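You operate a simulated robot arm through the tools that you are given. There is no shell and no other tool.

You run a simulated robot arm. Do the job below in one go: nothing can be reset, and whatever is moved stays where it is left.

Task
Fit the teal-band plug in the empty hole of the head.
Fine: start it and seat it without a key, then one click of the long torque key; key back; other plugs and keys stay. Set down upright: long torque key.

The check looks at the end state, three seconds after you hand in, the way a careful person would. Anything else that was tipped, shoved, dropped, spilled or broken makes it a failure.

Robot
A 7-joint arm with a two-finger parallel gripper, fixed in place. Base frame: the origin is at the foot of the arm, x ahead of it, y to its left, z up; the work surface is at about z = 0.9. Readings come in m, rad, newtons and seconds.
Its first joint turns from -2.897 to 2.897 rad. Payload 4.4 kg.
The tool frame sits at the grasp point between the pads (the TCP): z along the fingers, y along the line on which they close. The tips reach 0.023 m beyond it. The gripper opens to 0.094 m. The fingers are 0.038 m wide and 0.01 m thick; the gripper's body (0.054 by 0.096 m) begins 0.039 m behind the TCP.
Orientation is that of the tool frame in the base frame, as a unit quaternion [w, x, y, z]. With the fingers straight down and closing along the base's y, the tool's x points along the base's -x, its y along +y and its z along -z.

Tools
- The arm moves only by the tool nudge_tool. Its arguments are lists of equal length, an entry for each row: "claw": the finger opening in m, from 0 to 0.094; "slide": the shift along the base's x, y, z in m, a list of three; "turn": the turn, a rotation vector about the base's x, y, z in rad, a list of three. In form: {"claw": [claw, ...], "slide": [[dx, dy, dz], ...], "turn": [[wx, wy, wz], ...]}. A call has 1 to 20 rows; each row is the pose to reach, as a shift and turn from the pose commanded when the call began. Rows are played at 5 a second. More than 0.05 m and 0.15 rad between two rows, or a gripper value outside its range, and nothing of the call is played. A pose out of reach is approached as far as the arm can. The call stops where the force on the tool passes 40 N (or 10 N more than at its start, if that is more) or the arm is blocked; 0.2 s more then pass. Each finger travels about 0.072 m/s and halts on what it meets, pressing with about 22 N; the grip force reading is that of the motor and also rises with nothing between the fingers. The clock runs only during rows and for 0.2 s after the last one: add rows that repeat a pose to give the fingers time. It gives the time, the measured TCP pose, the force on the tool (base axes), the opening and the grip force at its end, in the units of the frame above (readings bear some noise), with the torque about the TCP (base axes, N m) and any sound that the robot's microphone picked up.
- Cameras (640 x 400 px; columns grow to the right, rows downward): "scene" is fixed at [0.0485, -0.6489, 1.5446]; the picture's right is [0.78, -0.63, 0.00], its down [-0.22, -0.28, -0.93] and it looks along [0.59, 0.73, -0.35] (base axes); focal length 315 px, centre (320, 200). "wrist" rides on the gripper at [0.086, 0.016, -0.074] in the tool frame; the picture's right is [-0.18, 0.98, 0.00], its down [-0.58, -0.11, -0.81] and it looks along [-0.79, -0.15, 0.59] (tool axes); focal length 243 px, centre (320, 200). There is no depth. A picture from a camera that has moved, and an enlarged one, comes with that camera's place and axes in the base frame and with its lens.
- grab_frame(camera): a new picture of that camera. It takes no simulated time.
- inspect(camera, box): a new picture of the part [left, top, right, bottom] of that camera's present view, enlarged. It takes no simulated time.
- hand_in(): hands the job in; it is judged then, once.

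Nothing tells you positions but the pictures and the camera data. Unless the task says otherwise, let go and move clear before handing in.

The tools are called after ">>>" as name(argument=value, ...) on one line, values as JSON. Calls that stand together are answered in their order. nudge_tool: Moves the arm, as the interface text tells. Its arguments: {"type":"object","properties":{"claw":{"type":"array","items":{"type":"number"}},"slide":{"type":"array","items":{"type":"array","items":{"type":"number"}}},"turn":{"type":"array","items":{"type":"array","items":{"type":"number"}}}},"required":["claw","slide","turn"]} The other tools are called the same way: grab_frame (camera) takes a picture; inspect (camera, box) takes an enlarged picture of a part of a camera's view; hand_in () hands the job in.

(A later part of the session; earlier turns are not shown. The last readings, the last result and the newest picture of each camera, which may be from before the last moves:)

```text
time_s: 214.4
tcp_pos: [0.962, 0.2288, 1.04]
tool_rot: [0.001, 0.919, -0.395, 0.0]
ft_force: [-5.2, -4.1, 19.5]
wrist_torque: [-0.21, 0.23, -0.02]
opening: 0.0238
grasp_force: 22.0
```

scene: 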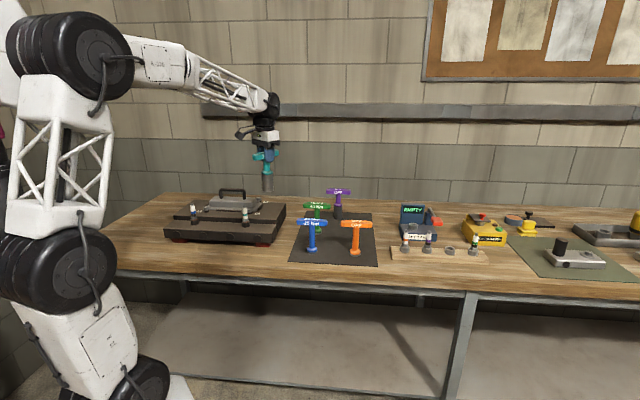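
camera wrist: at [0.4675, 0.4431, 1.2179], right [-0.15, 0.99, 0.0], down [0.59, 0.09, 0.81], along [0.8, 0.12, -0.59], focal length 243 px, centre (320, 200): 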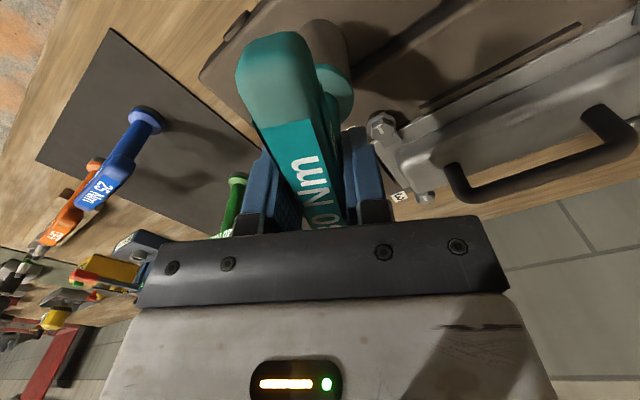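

It has touched down. I'll relieve the pressure, release, and check that the key stands upright.

>>> nudge_tool(claw=[0, 0, 0, 0.03, 0.045, 0.06, 0.06, 0.06], slide=[[0, 0, 0.0008], [0, 0, 0.0012], [0, 0, 0.0012], [0, 0, 0.0012], [0, 0, 0.0012], [0, 0, 0.0012], [0, 0, 0.0012], [0, 0, 0.0012]], turn=[[0, 0, 0], [0, 0, 0], [0, 0, 0], [0, 0, 0], [0, 0, 0], [0, 0, 0], [0, 0, 0], [0, 0, 0]])

>>> nudge_tool(claw=[0.06, 0.06, 0.06, 0.06, 0.06, 0.06], slide=[[0, 0, 0.02], [0, 0, 0.05], [0, 0, 0.09], [0, 0, 0.13], [0, 0, 0.17], [0, 0, 0.2]], turn=[[0, 0, 0], [0, 0, 0], [0, 0, 0], [0, 0, 0], [0, 0, 0], [0, 0, 0]])

>>> inspect(camera="scene", box=[290, 180, 385, 260])

>>> inspect(camera="wrist", box=[220, 0, 420, 180])

```text
time_s: 216.2
tcp_pos: [0.9615, 0.2299, 1.0387]
tool_rot: [0.002, 0.919, -0.395, -0.001]
ft_force: [-0.4, -0.4, -0.5]
wrist_torque: [0.02, 0.02, 0.01]
opening: 0.0598
grasp_force: 0.1
```

```text
time_s: 217.6
tcp_pos: [0.9594, 0.2311, 1.2376]
tool_rot: [0.002, 0.919, -0.395, -0.001]
ft_force: [0.7, -0.3, -0.5]
wrist_torque: [0.02, 0.04, 0.0]
opening: 0.0599
grasp_force: 0.0
```

```text
5.00 times, centred on (338, 220) of scene
camera zoom: at [0.0485, -0.6489, 1.5446], right [0.78, -0.63, 0.0], down [-0.22, -0.28, -0.93], along [0.59, 0.73, -0.35], focal length 1575 px, centre (232, 100)
```

zoom: 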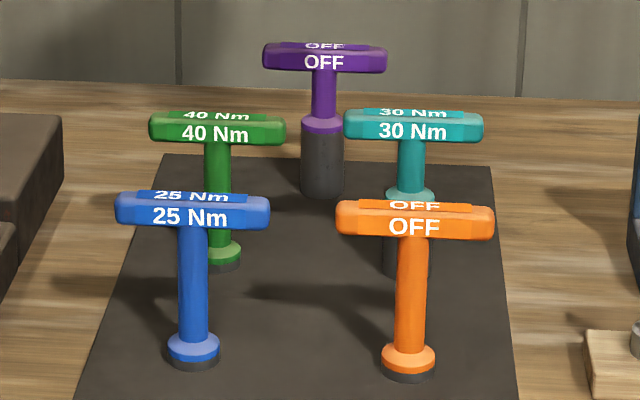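

```text
2.22 times, centred on (320, 90) of wrist
camera zoom: at [1.0071, 0.1569, 1.3139], right [-0.84, -0.54, 0.0], down [-0.32, 0.5, 0.81], along [-0.44, 0.68, -0.59], focal length 539 px, centre (320, 444)
```

zoom: 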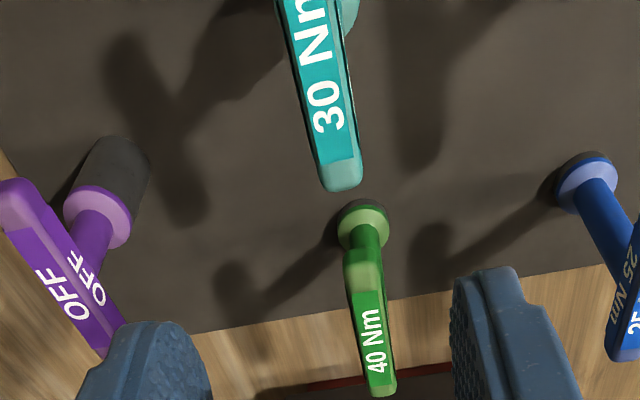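

The key is back exactly where it stood, upright. Now I'll return to the plug with empty fingers to test by hand how tight it really is.

>>> nudge_tool(claw=[0.036, 0.036, 0.036, 0.036, 0.036, 0.036, 0.036, 0.036, 0.036, 0.036, 0.036, 0.036, 0.036, 0.036, 0.036, 0.036], slide=[[-0.034, 0.019, 0], [-0.068, 0.038, 0], [-0.102, 0.057, 0], [-0.136, 0.076, 0], [-0.17, 0.095, 0], [-0.204, 0.114, 0], [-0.238, 0.133, 0], [-0.272, 0.152, 0], [-0.306, 0.171, 0], [-0.34, 0.19, 0], [-0.372, 0.208, 0], [-0.395, 0.22, 0], [-0.4063, 0.2267, 0], [-0.4063, 0.2267, -0.04], [-0.4063, 0.2267, -0.08], [-0.4063, 0.2267, -0.08]], turn=[[0, 0, 0], [0, 0, 0], [0, 0, 0], [0, 0, 0], [0, 0, 0], [0, 0, 0], [0, 0, 0], [0, 0, 0], [0, 0, 0], [0, 0, 0], [0, 0, 0], [0, 0, 0], [0, 0, 0], [0, 0, 0], [0, 0, 0], [0, 0, 0]])

>>> inspect(camera="wrist", box=[260, 40, 380, 240])

>>> inspect(camera="scene", box=[230, 185, 270, 225])

```text
time_s: 221.0
tcp_pos: [0.5553, 0.4545, 1.1594]
tool_rot: [0.003, 0.918, -0.396, 0.0]
ft_force: [-0.1, 0.1, 0.5]
wrist_torque: [-0.01, 0.0, 0.01]
opening: 0.0363
grasp_force: 0.1
```

```text
2.00 times, centred on (320, 140) of wrist
camera zoom: at [0.6029, 0.3804, 1.2351], right [-0.84, -0.54, 0.0], down [-0.32, 0.5, 0.81], along [-0.44, 0.68, -0.59], focal length 485 px, centre (320, 320)
```

zoom: 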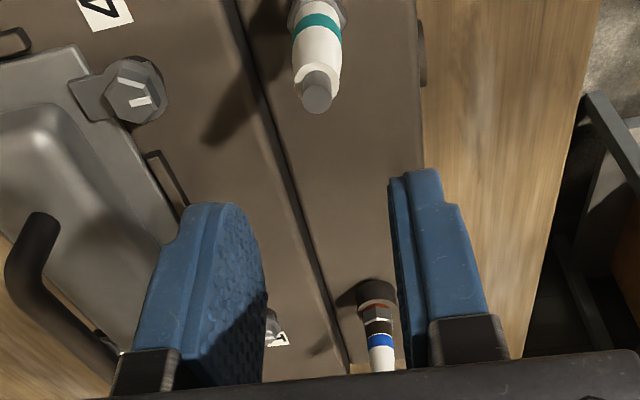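

```text
10.00 times, centred on (250, 205) of scene
camera zoom: at [0.0485, -0.6489, 1.5446], right [0.78, -0.63, 0.0], down [-0.22, -0.28, -0.93], along [0.59, 0.73, -0.35], focal length 3151 px, centre (1020, 150)
```

zoom: 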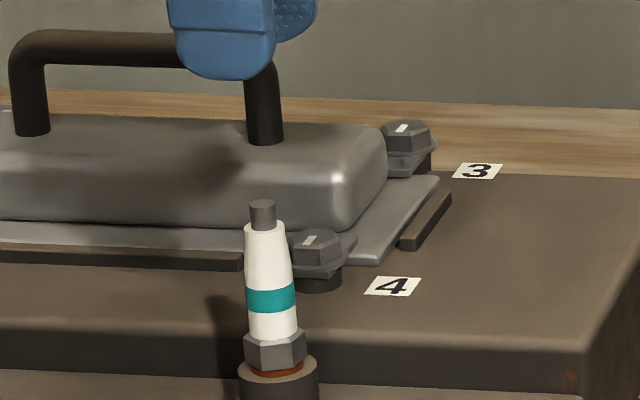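

>>> nudge_tool(claw=[0.036, 0.036, 0.036, 0.036, 0.036, 0.036], slide=[[0.001, 0.0008, -0.03], [0.001, 0.0008, -0.06], [0.001, 0.0008, -0.08], [0.001, 0.0008, -0.095], [0.001, 0.0008, -0.103], [0.001, 0.0008, -0.103]], turn=[[0, 0, 0], [0, 0, 0], [0, 0, 0], [0, 0, 0], [0, 0, 0], [0, 0, 0]])

>>> inspect(camera="wrist", box=[260, 80, 380, 240])

>>> inspect(camera="scene", box=[241, 211, 253, 220])

```text
time_s: 222.4
tcp_pos: [0.555, 0.4552, 1.0564]
tool_rot: [0.002, 0.918, -0.396, -0.001]
ft_force: [-0.1, 0.3, -0.3]
wrist_torque: [0.01, 0.0, -0.02]
opening: 0.0358
grasp_force: 0.0
```

```text
2.50 times, centred on (320, 160) of wrist
camera zoom: at [0.6029, 0.3824, 1.1328], right [-0.84, -0.54, 0.0], down [-0.32, 0.5, 0.81], along [-0.44, 0.68, -0.59], focal length 606 px, centre (320, 300)
```

zoom: 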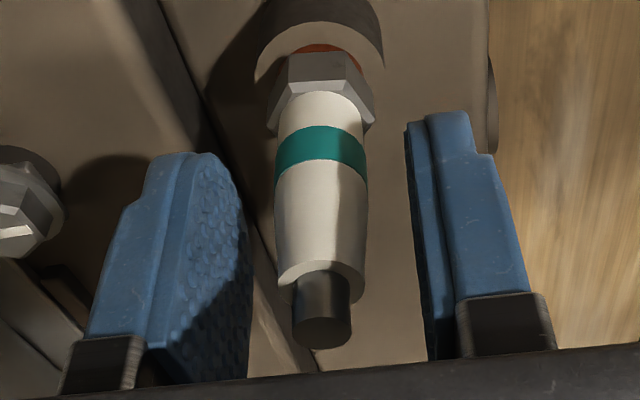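

```text
16.00 times, centred on (247, 216) of scene
camera zoom: at [0.0485, -0.6489, 1.5446], right [0.78, -0.63, 0.0], down [-0.22, -0.28, -0.93], along [0.59, 0.73, -0.35], focal length 5041 px, centre (1488, -48)
```

zoom: 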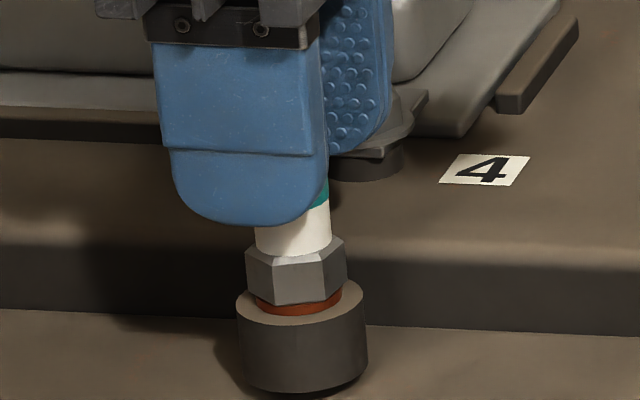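

It's well centred. I'll grip lightly and try a small counter-clockwise turn to see if the plug is still only hand-tight.

>>> nudge_tool(claw=[0, 0, 0, 0, 0, 0, 0, 0], slide=[[0, 0, 0], [0, 0, 0], [0, 0, 0], [0, 0, 0], [0, 0, 0], [0, 0, 0], [0, 0, 0], [0, 0, 0]], turn=[[0, 0, 0], [0, 0, 0], [0, 0, 0], [0, 0, 0.1], [0, 0, 0.2], [0, 0, 0.3], [0, 0, 0.3], [0, 0, 0.3]])

>>> inspect(camera="scene", box=[241, 211, 253, 220])

>>> inspect(camera="wrist", box=[260, 80, 380, 240])

```text
time_s: 224.2
tcp_pos: [0.5559, 0.4554, 1.0574]
tool_rot: [0.003, 0.967, -0.254, -0.001]
ft_force: [-25.7, -24.2, 2.6]
wrist_torque: [-0.55, 0.57, 0.02]
opening: 0.0164
grasp_force: 21.3
```

```text
16.00 times, centred on (247, 216) of scene
camera zoom: at [0.0485, -0.6489, 1.5446], right [0.78, -0.63, 0.0], down [-0.22, -0.28, -0.93], along [0.59, 0.73, -0.35], focal length 5041 px, centre (1488, -48)
```

zoom: 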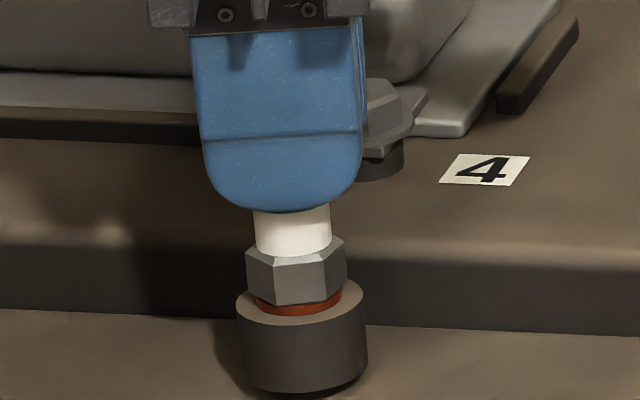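

```text
2.50 times, centred on (320, 160) of wrist
camera zoom: at [0.6232, 0.3997, 1.1327], right [-0.64, -0.77, 0.0], down [-0.45, 0.38, 0.81], along [-0.62, 0.52, -0.59], focal length 606 px, centre (320, 300)
```

zoom: 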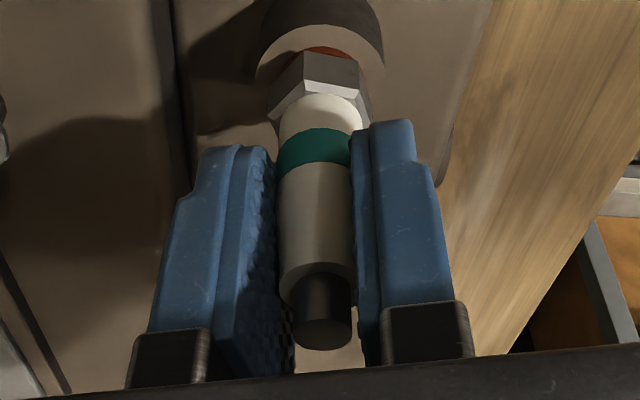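

The pads slipped and the hex stayed put, but I had about 34 N of side load from being 1.2 mm off. I'll correct that and repeat the counter-clockwise test fairly.

>>> nudge_tool(claw=[0, 0, 0, 0, 0, 0, 0, 0], slide=[[-0.0003, -0.0005, 0], [-0.0006, -0.001, 0], [-0.0006, -0.001, 0], [-0.0006, -0.001, 0], [-0.0006, -0.001, 0], [-0.0006, -0.001, 0], [-0.0006, -0.001, 0], [-0.0006, -0.001, 0]], turn=[[0, 0, 0], [0, 0, 0], [0, 0, 0], [0, 0, 0.08], [0, 0, 0.16], [0, 0, 0.24], [0, 0, 0.3], [0, 0, 0.3]])

>>> inspect(camera="scene", box=[241, 211, 253, 220])

```text
time_s: 226.0
tcp_pos: [0.5553, 0.4551, 1.0569]
tool_rot: [0.002, 0.994, -0.107, 0.0]
ft_force: [-3.5, -7.6, 2.0]
wrist_torque: [-0.19, 0.05, 0.03]
opening: 0.0165
grasp_force: 21.4
```

```text
16.00 times, centred on (247, 216) of scene
camera zoom: at [0.0485, -0.6489, 1.5446], right [0.78, -0.63, 0.0], down [-0.22, -0.28, -0.93], along [0.59, 0.73, -0.35], focal length 5041 px, centre (1488, -48)
```

zoom: 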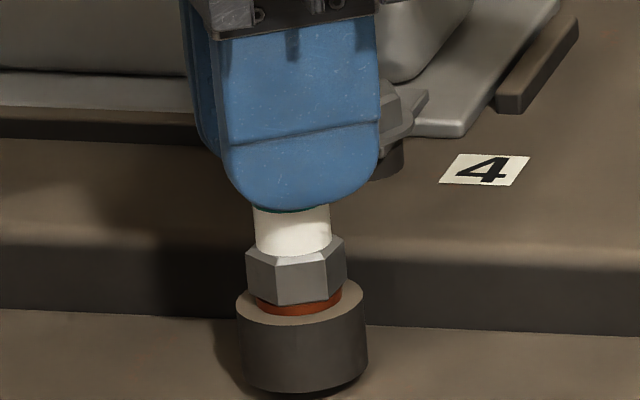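

Even with a clean grip the plug won't loosen by hand on the ceramic. For a better-controlled test I'll regrip low, on the hex flats, which needs the pads parallel to a flat, and measure torque directly.

>>> nudge_tool(claw=[0.04, 0.04, 0.04, 0.04, 0.04, 0.04, 0.04, 0.04], slide=[[0, 0, 0], [0, 0, 0], [0, 0, 0], [0, 0, -0.004], [0, 0, -0.009], [0, 0, -0.014], [0, 0, -0.0175], [0, 0, -0.0175]], turn=[[0, 0, 0], [0, 0, -0.07], [0, 0, -0.147], [0, 0, -0.147], [0, 0, -0.147], [0, 0, -0.147], [0, 0, -0.147], [0, 0, -0.147]])

>>> inspect(camera="wrist", box=[260, 80, 380, 240])

>>> inspect(camera="scene", box=[241, 208, 253, 220])

```text
time_s: 227.8
tcp_pos: [0.5553, 0.4575, 1.0395]
tool_rot: [0.003, 0.984, -0.179, 0.0]
ft_force: [1.0, 0.1, -0.1]
wrist_torque: [0.02, 0.02, -0.01]
opening: 0.0401
grasp_force: 0.0
```

```text
2.50 times, centred on (320, 160) of wrist
camera zoom: at [0.6306, 0.4112, 1.1148], right [-0.52, -0.86, 0.0], down [-0.5, 0.31, 0.81], along [-0.69, 0.42, -0.59], focal length 606 px, centre (320, 300)
```

zoom: 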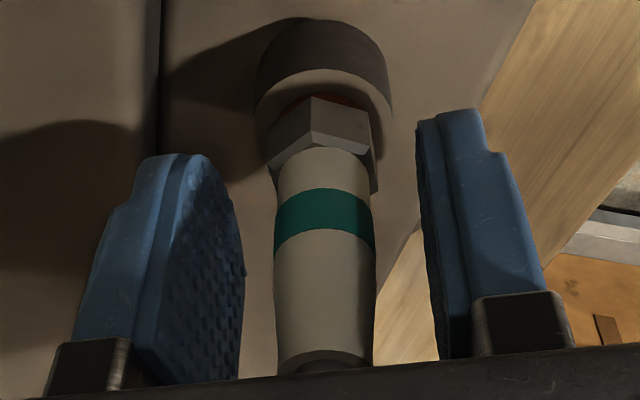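

```text
16.00 times, centred on (247, 214) of scene
camera zoom: at [0.0485, -0.6489, 1.5446], right [0.78, -0.63, 0.0], down [-0.22, -0.28, -0.93], along [0.59, 0.73, -0.35], focal length 5041 px, centre (1488, -24)
```

zoom: 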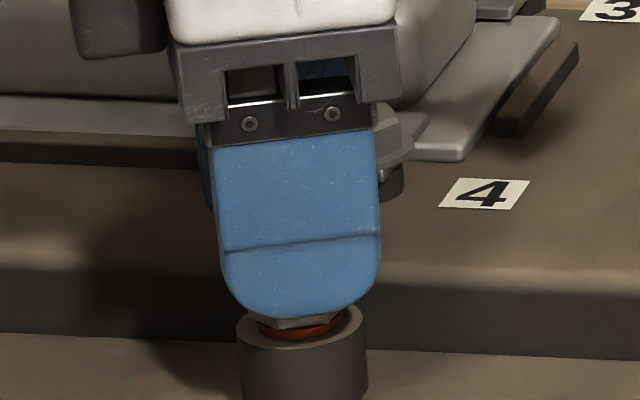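

The hex flats face the pads. I'll close on the hex.

>>> nudge_tool(claw=[0.02, 0, 0, 0], slide=[[0, 0, 0], [0, 0, 0], [0, 0, 0], [0, 0, 0]], turn=[[0, 0, 0], [0, 0, 0], [0, 0, 0], [0, 0, 0]])

>>> inspect(camera="wrist", box=[260, 80, 380, 240])

```text
time_s: 228.8
tcp_pos: [0.5557, 0.4555, 1.0378]
tool_rot: [0.003, 0.984, -0.178, 0.0]
ft_force: [-8.8, -24.9, 1.7]
wrist_torque: [-0.54, 0.16, -0.03]
opening: 0.0244
grasp_force: 21.4
```

```text
2.50 times, centred on (320, 160) of wrist
camera zoom: at [0.6305, 0.4107, 1.1147], right [-0.52, -0.85, 0.0], down [-0.5, 0.31, 0.81], along [-0.69, 0.42, -0.59], focal length 606 px, centre (320, 300)
```

zoom: 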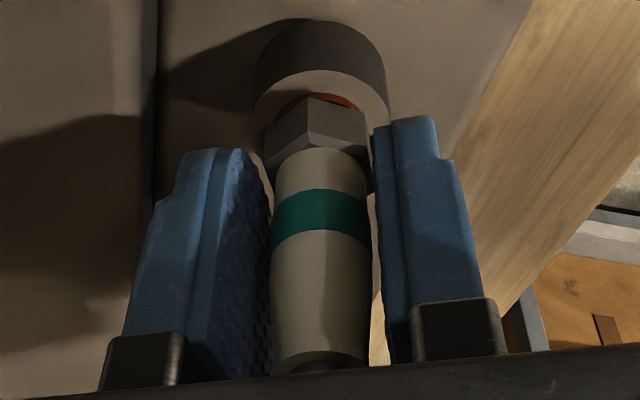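

Gripping the hex at 24.4 mm across flats, with a 1 mm side offset to remove. Then tiny counter-clockwise increments, keeping torque below about 0.3 Nm.

>>> nudge_tool(claw=[0, 0, 0], slide=[[-0.0002, -0.0005, 0], [-0.00035, -0.0009, 0], [-0.00035, -0.0009, 0]], turn=[[0, 0, 0], [0, 0, 0], [0, 0, 0]])

>>> nudge_tool(claw=[0, 0, 0], slide=[[0, 0, 0], [0, 0, 0], [0, 0, 0]], turn=[[0, 0, 0.03], [0, 0, 0.03], [0, 0, 0.03]])

>>> nudge_tool(claw=[0, 0, 0], slide=[[0, 0, 0], [0, 0, 0], [0, 0, 0]], turn=[[0, 0, 0.03], [0, 0, 0.03], [0, 0, 0.03]])

```text
time_s: 229.6
tcp_pos: [0.5554, 0.457, 1.0396]
tool_rot: [0.001, 0.984, -0.179, 0.0]
ft_force: [-14.7, 7.2, -0.4]
wrist_torque: [0.28, 0.48, -0.02]
opening: 0.024
grasp_force: 22.0
```

```text
time_s: 230.4
tcp_pos: [0.5566, 0.4557, 1.0391]
tool_rot: [0.002, 0.986, -0.164, 0.0]
ft_force: [-5.8, 29.6, -4.2]
wrist_torque: [0.62, 0.1, 0.12]
opening: 0.0243
grasp_force: 21.6
```

```text
time_s: 231.2
tcp_pos: [0.5576, 0.4545, 1.0403]
tool_rot: [0.002, 0.989, -0.15, -0.001]
ft_force: [11.3, 32.3, -4.3]
wrist_torque: [0.71, -0.36, -0.01]
opening: 0.0239
grasp_force: 21.6
```

>>> inspect(camera="scene", box=[241, 208, 253, 220])

>>> inspect(camera="wrist", box=[260, 80, 380, 240])

```text
16.00 times, centred on (247, 214) of scene
camera zoom: at [0.0485, -0.6489, 1.5446], right [0.78, -0.63, 0.0], down [-0.22, -0.28, -0.93], along [0.59, 0.73, -0.35], focal length 5041 px, centre (1488, -24)
```

zoom: 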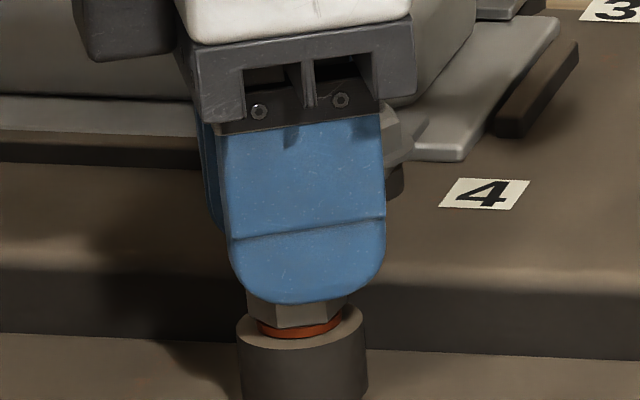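

```text
2.50 times, centred on (320, 160) of wrist
camera zoom: at [0.634, 0.4144, 1.1153], right [-0.47, -0.88, 0.0], down [-0.52, 0.28, 0.81], along [-0.71, 0.37, -0.59], focal length 606 px, centre (320, 300)
```

zoom: 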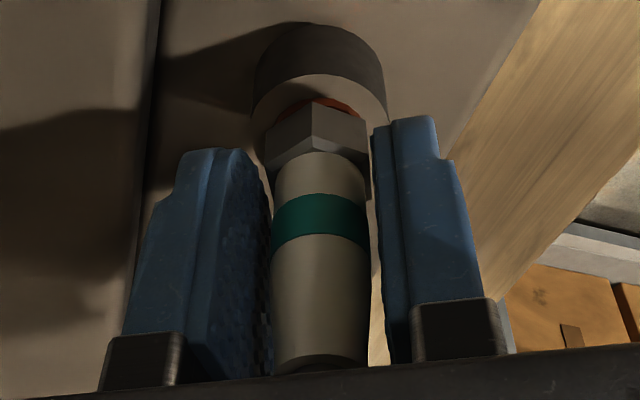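

>>> nudge_tool(claw=[0, 0, 0, 0], slide=[[0.0002, 0.0006, 0], [0.0004, 0.0012, 0], [0.0004, 0.0012, 0], [0.0004, 0.0012, 0]], turn=[[0, 0, 0], [0, 0, 0], [0, 0, 0], [0, 0, 0]])

>>> inspect(camera="wrist", box=[290, 80, 350, 130])

```text
time_s: 232.2
tcp_pos: [0.5572, 0.4553, 1.0395]
tool_rot: [0.001, 0.989, -0.15, 0.0]
ft_force: [19.3, 7.2, -2.4]
wrist_torque: [0.11, -0.56, -0.04]
opening: 0.0238
grasp_force: 22.0
```

```text
8.00 times, centred on (320, 105) of wrist
camera zoom: at [0.6339, 0.4147, 1.1151], right [-0.47, -0.88, 0.0], down [-0.52, 0.28, 0.81], along [-0.71, 0.37, -0.59], focal length 1941 px, centre (320, 960)
```

zoom: 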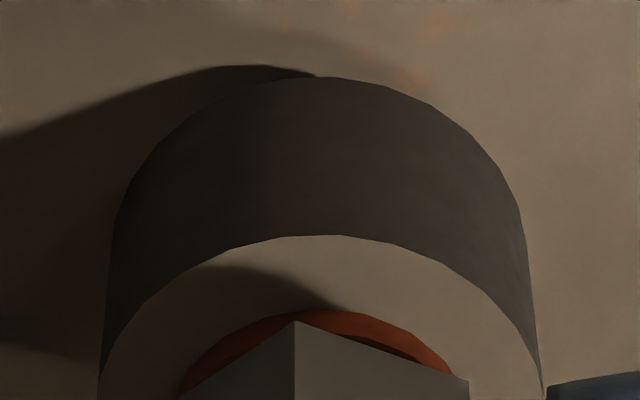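

>>> nudge_tool(claw=[0, 0, 0, 0, 0], slide=[[0.0005, 0.0004, 0], [0.0005, 0.0004, 0.0001], [0.0005, 0.0004, 0.0002], [0.0005, 0.0004, 0.0002], [0.0005, 0.0004, 0.0002]], turn=[[0, 0, 0], [0, 0, 0.07], [0, 0, 0.14], [0, 0, 0.2], [0, 0, 0.2]])

>>> inspect(camera="scene", box=[241, 210, 253, 221])

>>> inspect(camera="wrist", box=[260, 80, 380, 240])

```text
time_s: 233.4
tcp_pos: [0.555, 0.4565, 1.0382]
tool_rot: [0.003, 0.999, -0.05, -0.001]
ft_force: [-13.0, -18.6, -0.1]
wrist_torque: [-0.4, 0.45, 0.02]
opening: 0.023
grasp_force: 21.9
```

```text
16.00 times, centred on (247, 216) of scene
camera zoom: at [0.0485, -0.6489, 1.5446], right [0.78, -0.63, 0.0], down [-0.22, -0.28, -0.93], along [0.59, 0.73, -0.35], focal length 5041 px, centre (1488, -48)
```

zoom: 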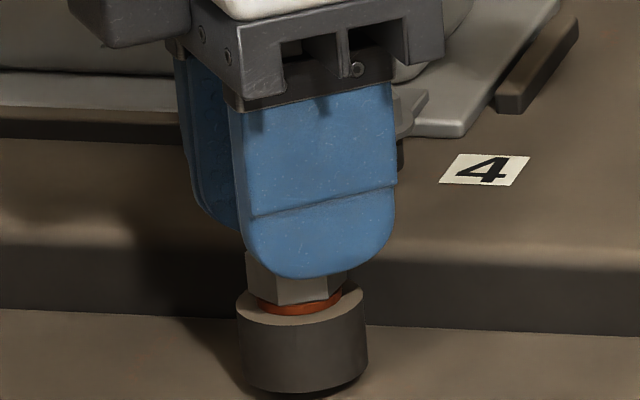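

```text
2.50 times, centred on (320, 160) of wrist
camera zoom: at [0.6402, 0.4317, 1.1149], right [-0.28, -0.96, 0.01], down [-0.57, 0.17, 0.81], along [-0.77, 0.22, -0.59], focal length 606 px, centre (320, 300)
```

zoom: 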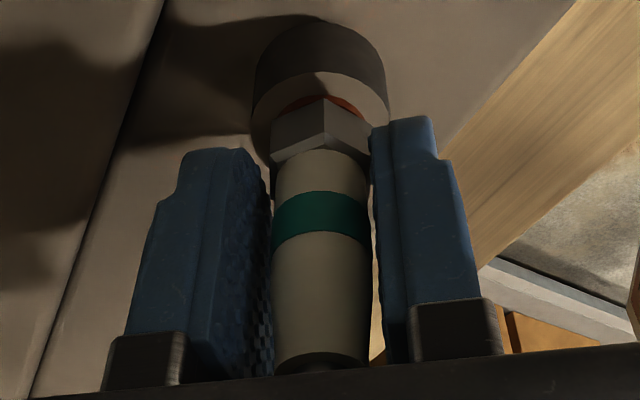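

The pads slide around the hex without turning the plug, even with more leverage than I used to seat it, so it is at least firmly hand-tight. While I'm here I'll give it one firm clockwise hand twist on the hex to be sure it is fully seated.

>>> nudge_tool(claw=[0, 0, 0, 0, 0, 0, 0, 0, 0], slide=[[-0.0003, -0.0005, 0], [-0.0003, -0.0005, 0], [-0.0003, -0.0005, 0], [-0.0003, -0.0005, 0], [-0.0003, -0.0005, 0], [-0.0003, -0.0005, 0], [-0.0003, -0.0005, 0], [-0.0003, -0.0005, 0], [-0.0003, -0.0005, 0]], turn=[[0, 0, -0.08], [0, 0, -0.18], [0, 0, -0.28], [0, 0, -0.38], [0, 0, -0.48], [0, 0, -0.58], [0, 0, -0.68], [0, 0, -0.78], [0, 0, -0.85]])

>>> inspect(camera="scene", box=[241, 210, 253, 221])

>>> inspect(camera="wrist", box=[260, 80, 380, 240])

```text
time_s: 235.4
tcp_pos: [0.5561, 0.4548, 1.0393]
tool_rot: [0.003, 0.889, -0.458, -0.001]
ft_force: [-15.9, -23.3, -0.1]
wrist_torque: [-0.5, 0.37, 0.27]
opening: 0.0211
grasp_force: 22.4
```

```text
16.00 times, centred on (247, 216) of scene
camera zoom: at [0.0485, -0.6489, 1.5446], right [0.78, -0.63, 0.0], down [-0.22, -0.28, -0.93], along [0.59, 0.73, -0.35], focal length 5041 px, centre (1488, -48)
```

zoom: 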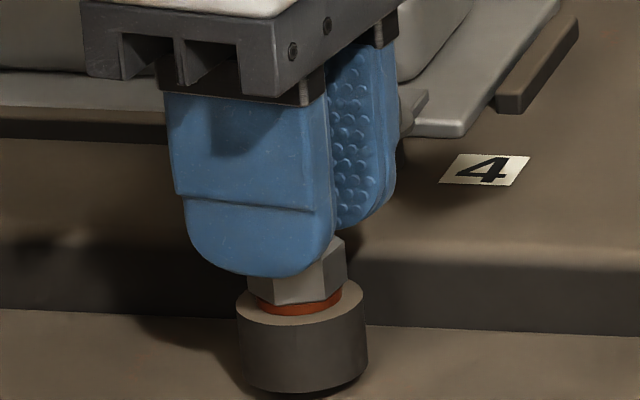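

```text
2.50 times, centred on (320, 160) of wrist
camera zoom: at [0.5927, 0.3761, 1.1155], right [-0.91, -0.42, 0.0], down [-0.25, 0.54, 0.81], along [-0.34, 0.73, -0.59], focal length 606 px, centre (320, 300)
```

zoom: 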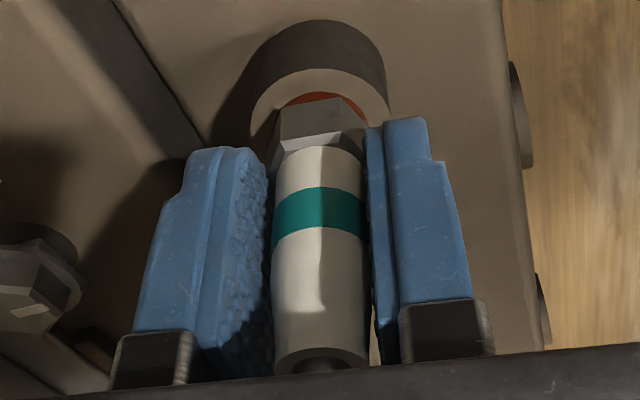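

A hand twist of about 0.27 Nm does not move it either way, so the plug is firmly seated. I'll fetch the torque key again and this time turn extremely slowly up to the point where it gives way, in case the click was being lost in motion.

>>> nudge_tool(claw=[0.04, 0.04, 0.04, 0.04, 0.04, 0.04, 0.05, 0.06, 0.06, 0.06, 0.06, 0.06, 0.06, 0.06, 0.06, 0.06, 0.06, 0.06, 0.06, 0.06], slide=[[0, 0, 0], [0, 0, 0], [0, 0, 0.03], [0, 0, 0.07], [0, 0, 0.115], [0, 0, 0.16], [0, 0, 0.2003], [0.034, -0.019, 0.2003], [0.068, -0.038, 0.2003], [0.102, -0.057, 0.2003], [0.136, -0.076, 0.2003], [0.17, -0.095, 0.2003], [0.204, -0.114, 0.2003], [0.238, -0.133, 0.2003], [0.272, -0.152, 0.2003], [0.306, -0.171, 0.2003], [0.34, -0.19, 0.2003], [0.372, -0.208, 0.2003], [0.40565, -0.2267, 0.2003], [0.40565, -0.2267, 0.2003]], turn=[[0, 0, 0], [0, 0, 0], [0, 0, 0], [0, 0, 0], [0, 0, 0], [0, 0, 0], [0, 0, 0], [0, 0, 0.05], [0, 0, 0.1], [0, 0, 0.137], [0, 0, 0.137], [0, 0, 0.137], [0, 0, 0.137], [0, 0, 0.137], [0, 0, 0.137], [0, 0, 0.137], [0, 0, 0.137], [0, 0, 0.137], [0, 0, 0.137], [0, 0, 0.137]])

>>> inspect(camera="wrist", box=[220, 0, 420, 180])

>>> inspect(camera="scene", box=[290, 160, 390, 260])

```text
time_s: 239.6
tcp_pos: [0.9615, 0.2307, 1.2422]
tool_rot: [0.001, 0.919, -0.395, -0.001]
ft_force: [-0.3, 0.0, 0.6]
wrist_torque: [0.02, -0.01, 0.0]
opening: 0.0602
grasp_force: 0.0
```

```text
2.22 times, centred on (320, 90) of wrist
camera zoom: at [1.0094, 0.1561, 1.3176], right [-0.84, -0.54, 0.0], down [-0.32, 0.5, 0.81], along [-0.44, 0.68, -0.59], focal length 539 px, centre (320, 444)
```

zoom: 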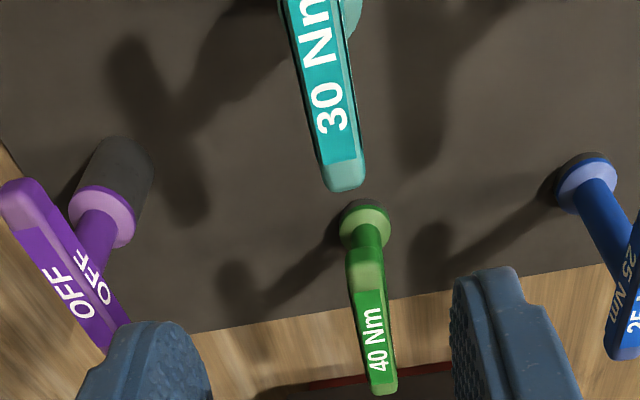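

```text
4.00 times, centred on (340, 210) of scene
camera zoom: at [0.0485, -0.6489, 1.5446], right [0.78, -0.63, 0.0], down [-0.22, -0.28, -0.93], along [0.59, 0.73, -0.35], focal length 1260 px, centre (240, 160)
```

zoom: 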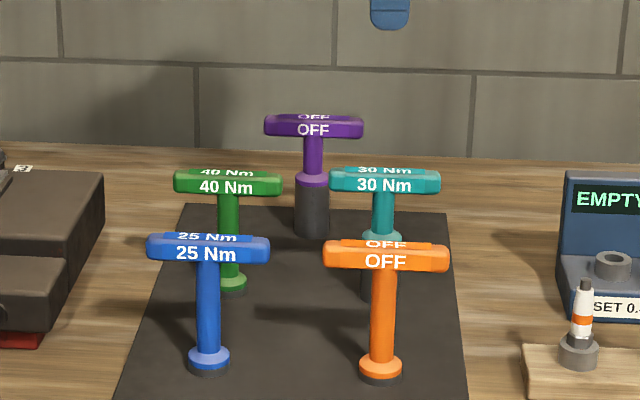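

>>> nudge_tool(claw=[0.06, 0.06, 0.06, 0.06, 0.06, 0.06, 0.06, 0.03, 0.0, 0.0, 0.0, 0.0], slide=[[0, 0, -0.04], [0, 0, -0.08], [0, 0, -0.12], [0, 0, -0.15], [0, 0, -0.175], [0, 0, -0.19], [0, 0, -0.2], [0, 0, -0.2], [0, 0, -0.2], [0, 0, -0.2], [0, 0, -0.2], [0, 0, -0.2]], turn=[[0, 0, 0], [0, 0, 0], [0, 0, 0], [0, 0, 0], [0, 0, 0], [0, 0, 0], [0, 0, 0], [0, 0, 0], [0, 0, 0], [0, 0, 0], [0, 0, 0], [0, 0, 0]])

>>> inspect(camera="wrist", box=[220, 20, 400, 240])

>>> inspect(camera="scene", box=[325, 175, 385, 245])

```text
time_s: 242.2
tcp_pos: [0.9615, 0.229, 1.0408]
tool_rot: [0.001, 0.918, -0.396, -0.001]
ft_force: [0.2, -0.1, 0.7]
wrist_torque: [0.16, -0.13, -0.02]
opening: 0.0239
grasp_force: 21.9
```

```text
1.82 times, centred on (310, 130) of wrist
camera zoom: at [1.0097, 0.1555, 1.1164], right [-0.84, -0.54, 0.0], down [-0.32, 0.5, 0.81], along [-0.44, 0.68, -0.59], focal length 441 px, centre (338, 327)
```

zoom: 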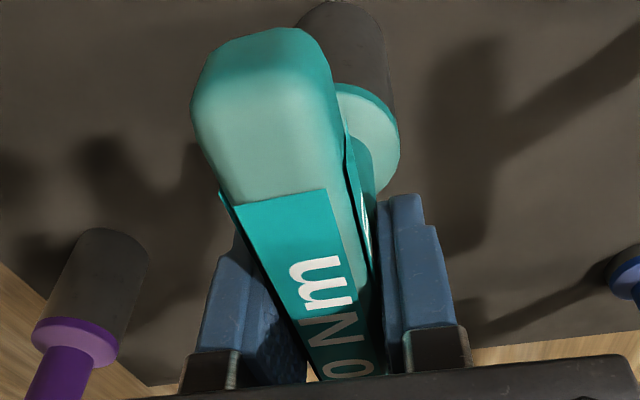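

```text
5.71 times, centred on (355, 210) of scene
camera zoom: at [0.0485, -0.6489, 1.5446], right [0.78, -0.63, 0.0], down [-0.22, -0.28, -0.93], along [0.59, 0.73, -0.35], focal length 1800 px, centre (120, 143)
```

zoom: 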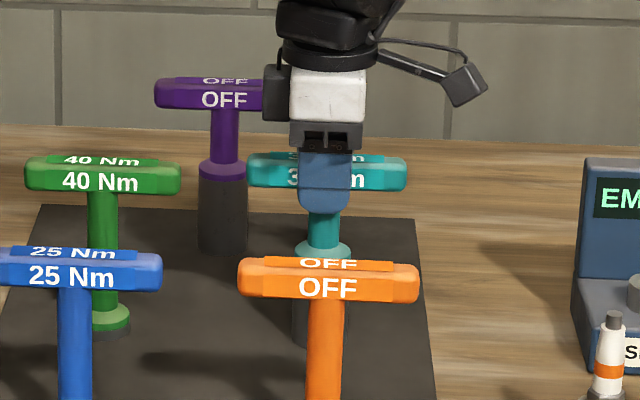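

The key is in hand again. I'll lift and carry it to the plug.

>>> nudge_tool(claw=[0, 0, 0, 0, 0, 0, 0, 0], slide=[[0, 0, 0.008], [0, 0, 0.025], [0, 0, 0.06], [0, 0, 0.1], [0, 0, 0.14], [0, 0, 0.18], [0, 0, 0.22], [0, 0, 0.24]], turn=[[0, 0, 0], [0, 0, 0], [0, 0, 0], [0, 0, 0], [0, 0, 0], [0, 0, 0], [0, 0, 0], [0, 0, 0]])

>>> nudge_tool(claw=[0, 0, 0, 0, 0, 0, 0, 0, 0, 0, 0, 0, 0, 0], slide=[[-0.0339, 0.0189, 0], [-0.0679, 0.0378, 0], [-0.1018, 0.0567, 0], [-0.1358, 0.0756, 0], [-0.1697, 0.0945, 0], [-0.2037, 0.1135, 0], [-0.2376, 0.1324, 0], [-0.2715, 0.1513, 0], [-0.3055, 0.1702, 0], [-0.3394, 0.1891, 0], [-0.3734, 0.208, 0], [-0.395, 0.22, 0], [-0.4065, 0.2272, 0], [-0.4065, 0.2272, 0]], turn=[[0, 0, 0], [0, 0, 0], [0, 0, 0], [0, 0, 0], [0, 0, 0], [0, 0, 0], [0, 0, 0], [0, 0, 0], [0, 0, 0], [0, 0, 0], [0, 0, 0], [0, 0, 0], [0, 0, 0], [0, 0, 0]])

>>> inspect(camera="scene", box=[234, 180, 266, 222])

>>> inspect(camera="wrist", box=[270, 0, 370, 60])

```text
time_s: 244.0
tcp_pos: [0.9626, 0.2305, 1.2785]
tool_rot: [0.003, 0.918, -0.396, 0.0]
ft_force: [0.2, 0.7, -5.9]
wrist_torque: [-0.03, 0.02, 0.02]
opening: 0.0235
grasp_force: 22.1
```

```text
time_s: 247.0
tcp_pos: [0.5557, 0.4575, 1.2794]
tool_rot: [0.002, 0.918, -0.396, -0.001]
ft_force: [0.4, -0.5, -5.8]
wrist_torque: [-0.02, 0.02, -0.01]
opening: 0.0236
grasp_force: 21.5
```

```text
9.52 times, centred on (250, 201) of scene
camera zoom: at [0.0485, -0.6489, 1.5446], right [0.78, -0.63, 0.0], down [-0.22, -0.28, -0.93], along [0.59, 0.73, -0.35], focal length 3001 px, centre (987, 190)
```

zoom: 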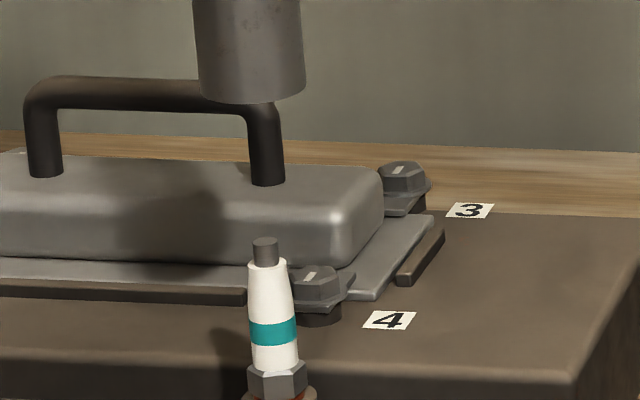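

```text
6.40 times, centred on (320, 30) of wrist
camera zoom: at [0.6037, 0.383, 1.3554], right [-0.84, -0.54, 0.0], down [-0.32, 0.5, 0.81], along [-0.44, 0.68, -0.59], focal length 1553 px, centre (320, 1288)
```

zoom: 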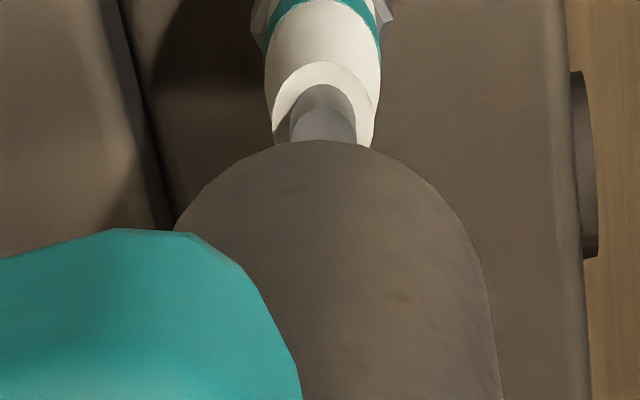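

Alignment is good to within half a millimetre. I'll lower it on.

>>> nudge_tool(claw=[0, 0, 0, 0, 0, 0, 0, 0], slide=[[-0.0007, -0.0002, -0.03], [-0.0007, -0.0002, -0.06], [-0.0007, -0.0002, -0.085], [-0.0007, -0.0002, -0.105], [-0.0007, -0.0002, -0.12], [-0.0007, -0.0002, -0.129], [-0.0007, -0.0002, -0.133], [-0.0007, -0.0002, -0.133]], turn=[[0, 0, 0], [0, 0, 0], [0, 0, 0], [0, 0, 0], [0, 0, 0], [0, 0, 0], [0, 0, 0], [0, 0, 0]])

>>> inspect(camera="scene", box=[238, 203, 256, 223])

>>> inspect(camera="wrist", box=[270, 0, 370, 60])

```text
time_s: 248.8
tcp_pos: [0.5551, 0.4574, 1.1464]
tool_rot: [0.001, 0.918, -0.397, 0.0]
ft_force: [0.3, 0.4, -5.6]
wrist_torque: [-0.04, -0.02, 0.0]
opening: 0.0236
grasp_force: 21.4
```

```text
16.00 times, centred on (247, 213) of scene
camera zoom: at [0.0485, -0.6489, 1.5446], right [0.78, -0.63, 0.0], down [-0.22, -0.28, -0.93], along [0.59, 0.73, -0.35], focal length 5041 px, centre (1488, -8)
```

zoom: 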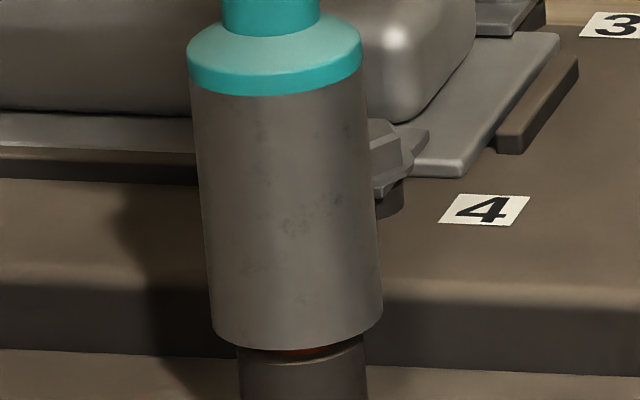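

```text
6.40 times, centred on (320, 30) of wrist
camera zoom: at [0.6027, 0.3829, 1.2217], right [-0.84, -0.54, 0.0], down [-0.32, 0.5, 0.81], along [-0.44, 0.68, -0.59], focal length 1553 px, centre (320, 1288)
```

zoom: 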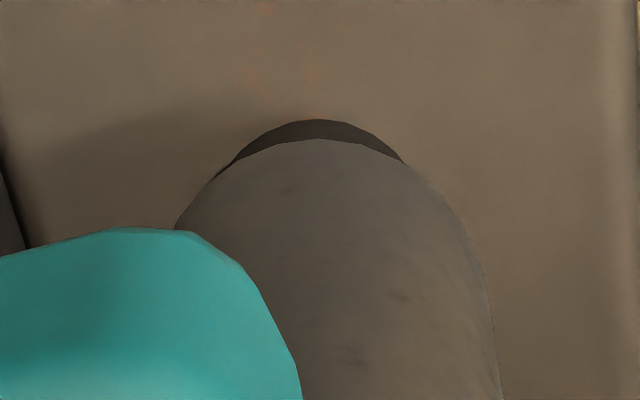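

>>> nudge_tool(claw=[0, 0, 0, 0, 0], slide=[[0.0003, -0.0002, -0.002], [0.0003, -0.0002, -0.004], [0.0003, -0.0002, -0.005], [0.0003, -0.0002, -0.0058], [0.0003, -0.0002, -0.0058]], turn=[[0, 0, 0], [0, 0, 0], [0, 0, 0], [0, 0, 0], [0, 0, 0]])

>>> inspect(camera="scene", box=[238, 203, 256, 223])

```text
time_s: 250.0
tcp_pos: [0.5552, 0.4561, 1.1395]
tool_rot: [0.002, 0.918, -0.396, -0.001]
ft_force: [0.0, -0.5, -5.4]
wrist_torque: [0.01, 0.04, 0.01]
opening: 0.0238
grasp_force: 22.0
```

```text
16.00 times, centred on (247, 213) of scene
camera zoom: at [0.0485, -0.6489, 1.5446], right [0.78, -0.63, 0.0], down [-0.22, -0.28, -0.93], along [0.59, 0.73, -0.35], focal length 5041 px, centre (1488, -8)
```

zoom: 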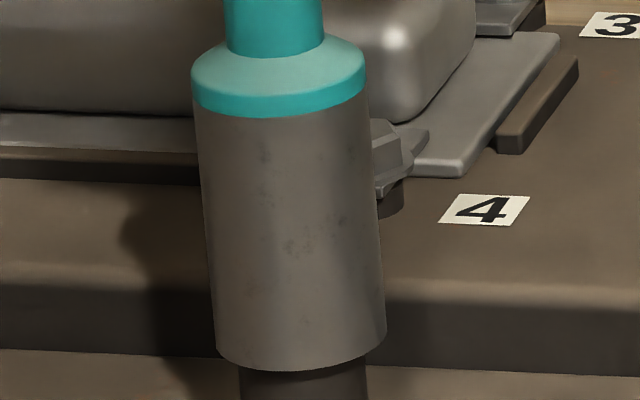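

The socket is down with no preload. Now very slow clockwise steps, each in its own call so that no sound can be lost.

>>> nudge_tool(claw=[0, 0], slide=[[0, 0, -0.0003], [0, 0, -0.0003]], turn=[[0, 0, -0.03], [0, 0, -0.06]])

>>> nudge_tool(claw=[0, 0], slide=[[0, 0, 0], [0, 0, 0]], turn=[[0, 0, -0.03], [0, 0, -0.06]])

>>> nudge_tool(claw=[0, 0], slide=[[0, 0, 0], [0, 0, 0]], turn=[[0, 0, -0.02], [0, 0, -0.04]])

>>> nudge_tool(claw=[0, 0], slide=[[0, 0, 0], [0, 0, 0]], turn=[[0, 0, -0.02], [0, 0, -0.04]])

>>> nudge_tool(claw=[0, 0], slide=[[0, 0, 0], [0, 0, 0]], turn=[[0, 0, -0.02], [0, 0, -0.04]])

>>> nudge_tool(claw=[0, 0], slide=[[0, 0, 0], [0, 0, 0]], turn=[[0, 0, -0.02], [0, 0, -0.04]])

```text
time_s: 250.6
tcp_pos: [0.5553, 0.4568, 1.1408]
tool_rot: [0.002, 0.906, -0.422, -0.001]
ft_force: [0.7, 0.2, -4.8]
wrist_torque: [0.03, -0.08, 0.09]
opening: 0.0235
grasp_force: 22.0
```

```text
time_s: 251.2
tcp_pos: [0.5545, 0.4565, 1.1401]
tool_rot: [0.001, 0.893, -0.45, -0.001]
ft_force: [-0.3, 0.6, -3.5]
wrist_torque: [0.0, -0.03, 0.22]
opening: 0.0239
grasp_force: 21.9
```

```text
time_s: 251.8
tcp_pos: [0.5549, 0.4567, 1.1398]
tool_rot: [0.001, 0.884, -0.467, 0.0]
ft_force: [-0.9, -0.1, -5.7]
wrist_torque: [0.01, 0.01, 0.26]
opening: 0.0235
grasp_force: 21.8
```

```text
time_s: 252.4
tcp_pos: [0.5537, 0.4564, 1.1405]
tool_rot: [0.001, 0.874, -0.485, -0.001]
ft_force: [-0.6, -0.4, -6.6]
wrist_torque: [0.0, 0.03, 0.32]
opening: 0.0235
grasp_force: 22.5
```

```text
time_s: 253.0
tcp_pos: [0.5544, 0.4562, 1.1404]
tool_rot: [0.002, 0.864, -0.503, -0.001]
ft_force: [0.3, 0.2, -4.1]
wrist_torque: [0.03, -0.02, 0.38]
opening: 0.0237
grasp_force: 22.1
```

```text
time_s: 253.6
tcp_pos: [0.5549, 0.4564, 1.1412]
tool_rot: [0.001, 0.855, -0.519, -0.001]
ft_force: [-1.6, 0.7, -0.3]
wrist_torque: [0.06, 0.1, 0.41]
opening: 0.0237
grasp_force: 22.0
```

No click at the 0.375 Nm point even at this speed. I'll check the hex itself across this plateau by raising to expose it under load, then turning through the plateau.

>>> nudge_tool(claw=[0, 0, 0, 0, 0, 0], slide=[[0, 0, 0.002], [0, 0, 0.004], [0, 0, 0.006], [0, 0, 0.008], [0, 0, 0.0105], [0, 0, 0.0105]], turn=[[0, 0, 0], [0, 0, 0], [0, 0, 0], [0, 0, 0], [0, 0, 0], [0, 0, 0]])

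>>> inspect(camera="scene", box=[241, 214, 253, 222])

>>> nudge_tool(claw=[0, 0, 0, 0, 0], slide=[[0, 0, 0], [0, 0, 0], [0, 0, 0], [0, 0, 0], [0, 0, 0]], turn=[[0, 0, -0.08], [0, 0, -0.16], [0, 0, -0.24], [0, 0, -0.34], [0, 0, -0.34]])

>>> inspect(camera="scene", box=[241, 214, 253, 222])

```text
time_s: 255.0
tcp_pos: [0.5541, 0.4557, 1.1507]
tool_rot: [0.001, 0.855, -0.519, -0.001]
ft_force: [-0.1, 0.1, -6.4]
wrist_torque: [0.02, 0.01, 0.37]
opening: 0.0241
grasp_force: 21.8
```

```text
16.00 times, centred on (247, 218) of scene
camera zoom: at [0.0485, -0.6489, 1.5446], right [0.78, -0.63, 0.0], down [-0.22, -0.28, -0.93], along [0.59, 0.73, -0.35], focal length 5041 px, centre (1488, -88)
```

zoom: 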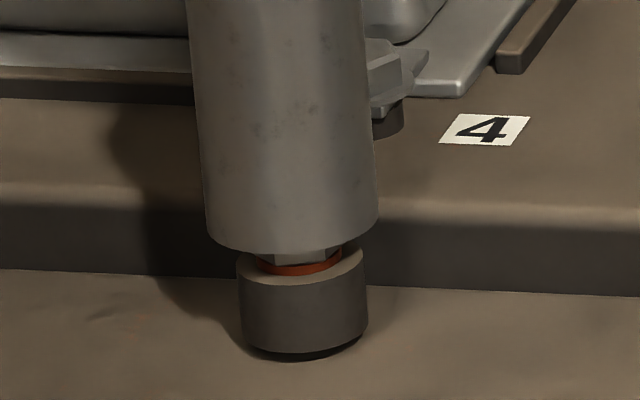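

```text
time_s: 256.2
tcp_pos: [0.5538, 0.4551, 1.1519]
tool_rot: [0.001, 0.754, -0.657, -0.001]
ft_force: [0.2, 0.9, -5.5]
wrist_torque: [0.02, -0.02, 0.42]
opening: 0.0239
grasp_force: 22.1
```

```text
16.00 times, centred on (247, 218) of scene
camera zoom: at [0.0485, -0.6489, 1.5446], right [0.78, -0.63, 0.0], down [-0.22, -0.28, -0.93], along [0.59, 0.73, -0.35], focal length 5041 px, centre (1488, -88)
```

zoom: 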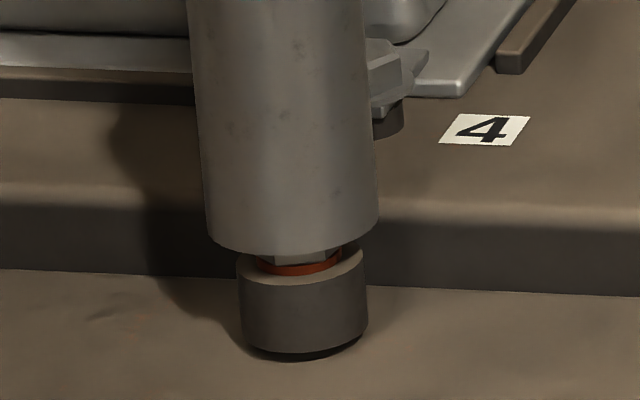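

>>> inspect(camera="wrist", box=[220, 20, 400, 240])

>>> inspect(camera="scene", box=[230, 165, 270, 225])

```text
1.82 times, centred on (310, 130) of wrist
camera zoom: at [0.5505, 0.3682, 1.2265], right [-1.0, 0.05, 0.0], down [0.03, 0.59, 0.81], along [0.04, 0.8, -0.59], focal length 441 px, centre (338, 327)
```

zoom: 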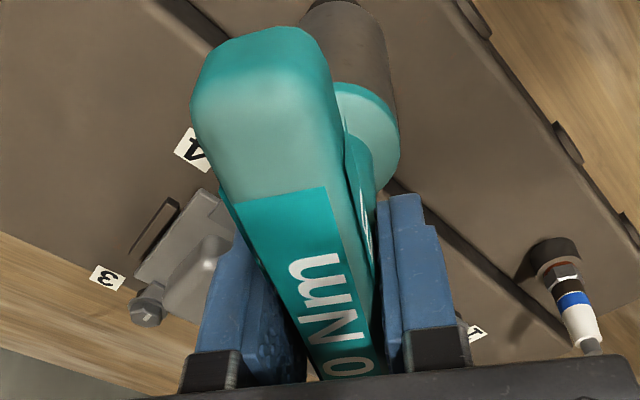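

```text
6.67 times, centred on (250, 195) of scene
camera zoom: at [0.0485, -0.6489, 1.5446], right [0.78, -0.63, 0.0], down [-0.22, -0.28, -0.93], along [0.59, 0.73, -0.35], focal length 2101 px, centre (787, 233)
```

zoom: 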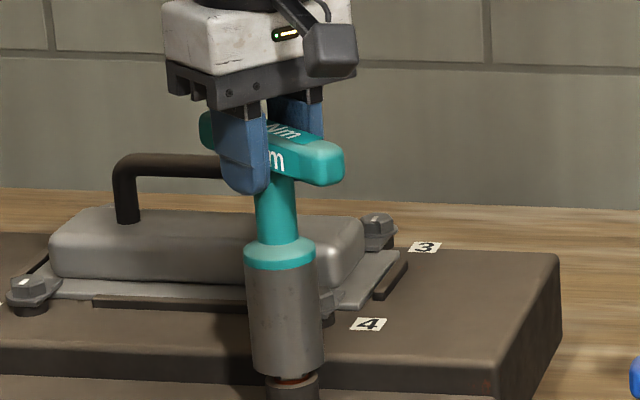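

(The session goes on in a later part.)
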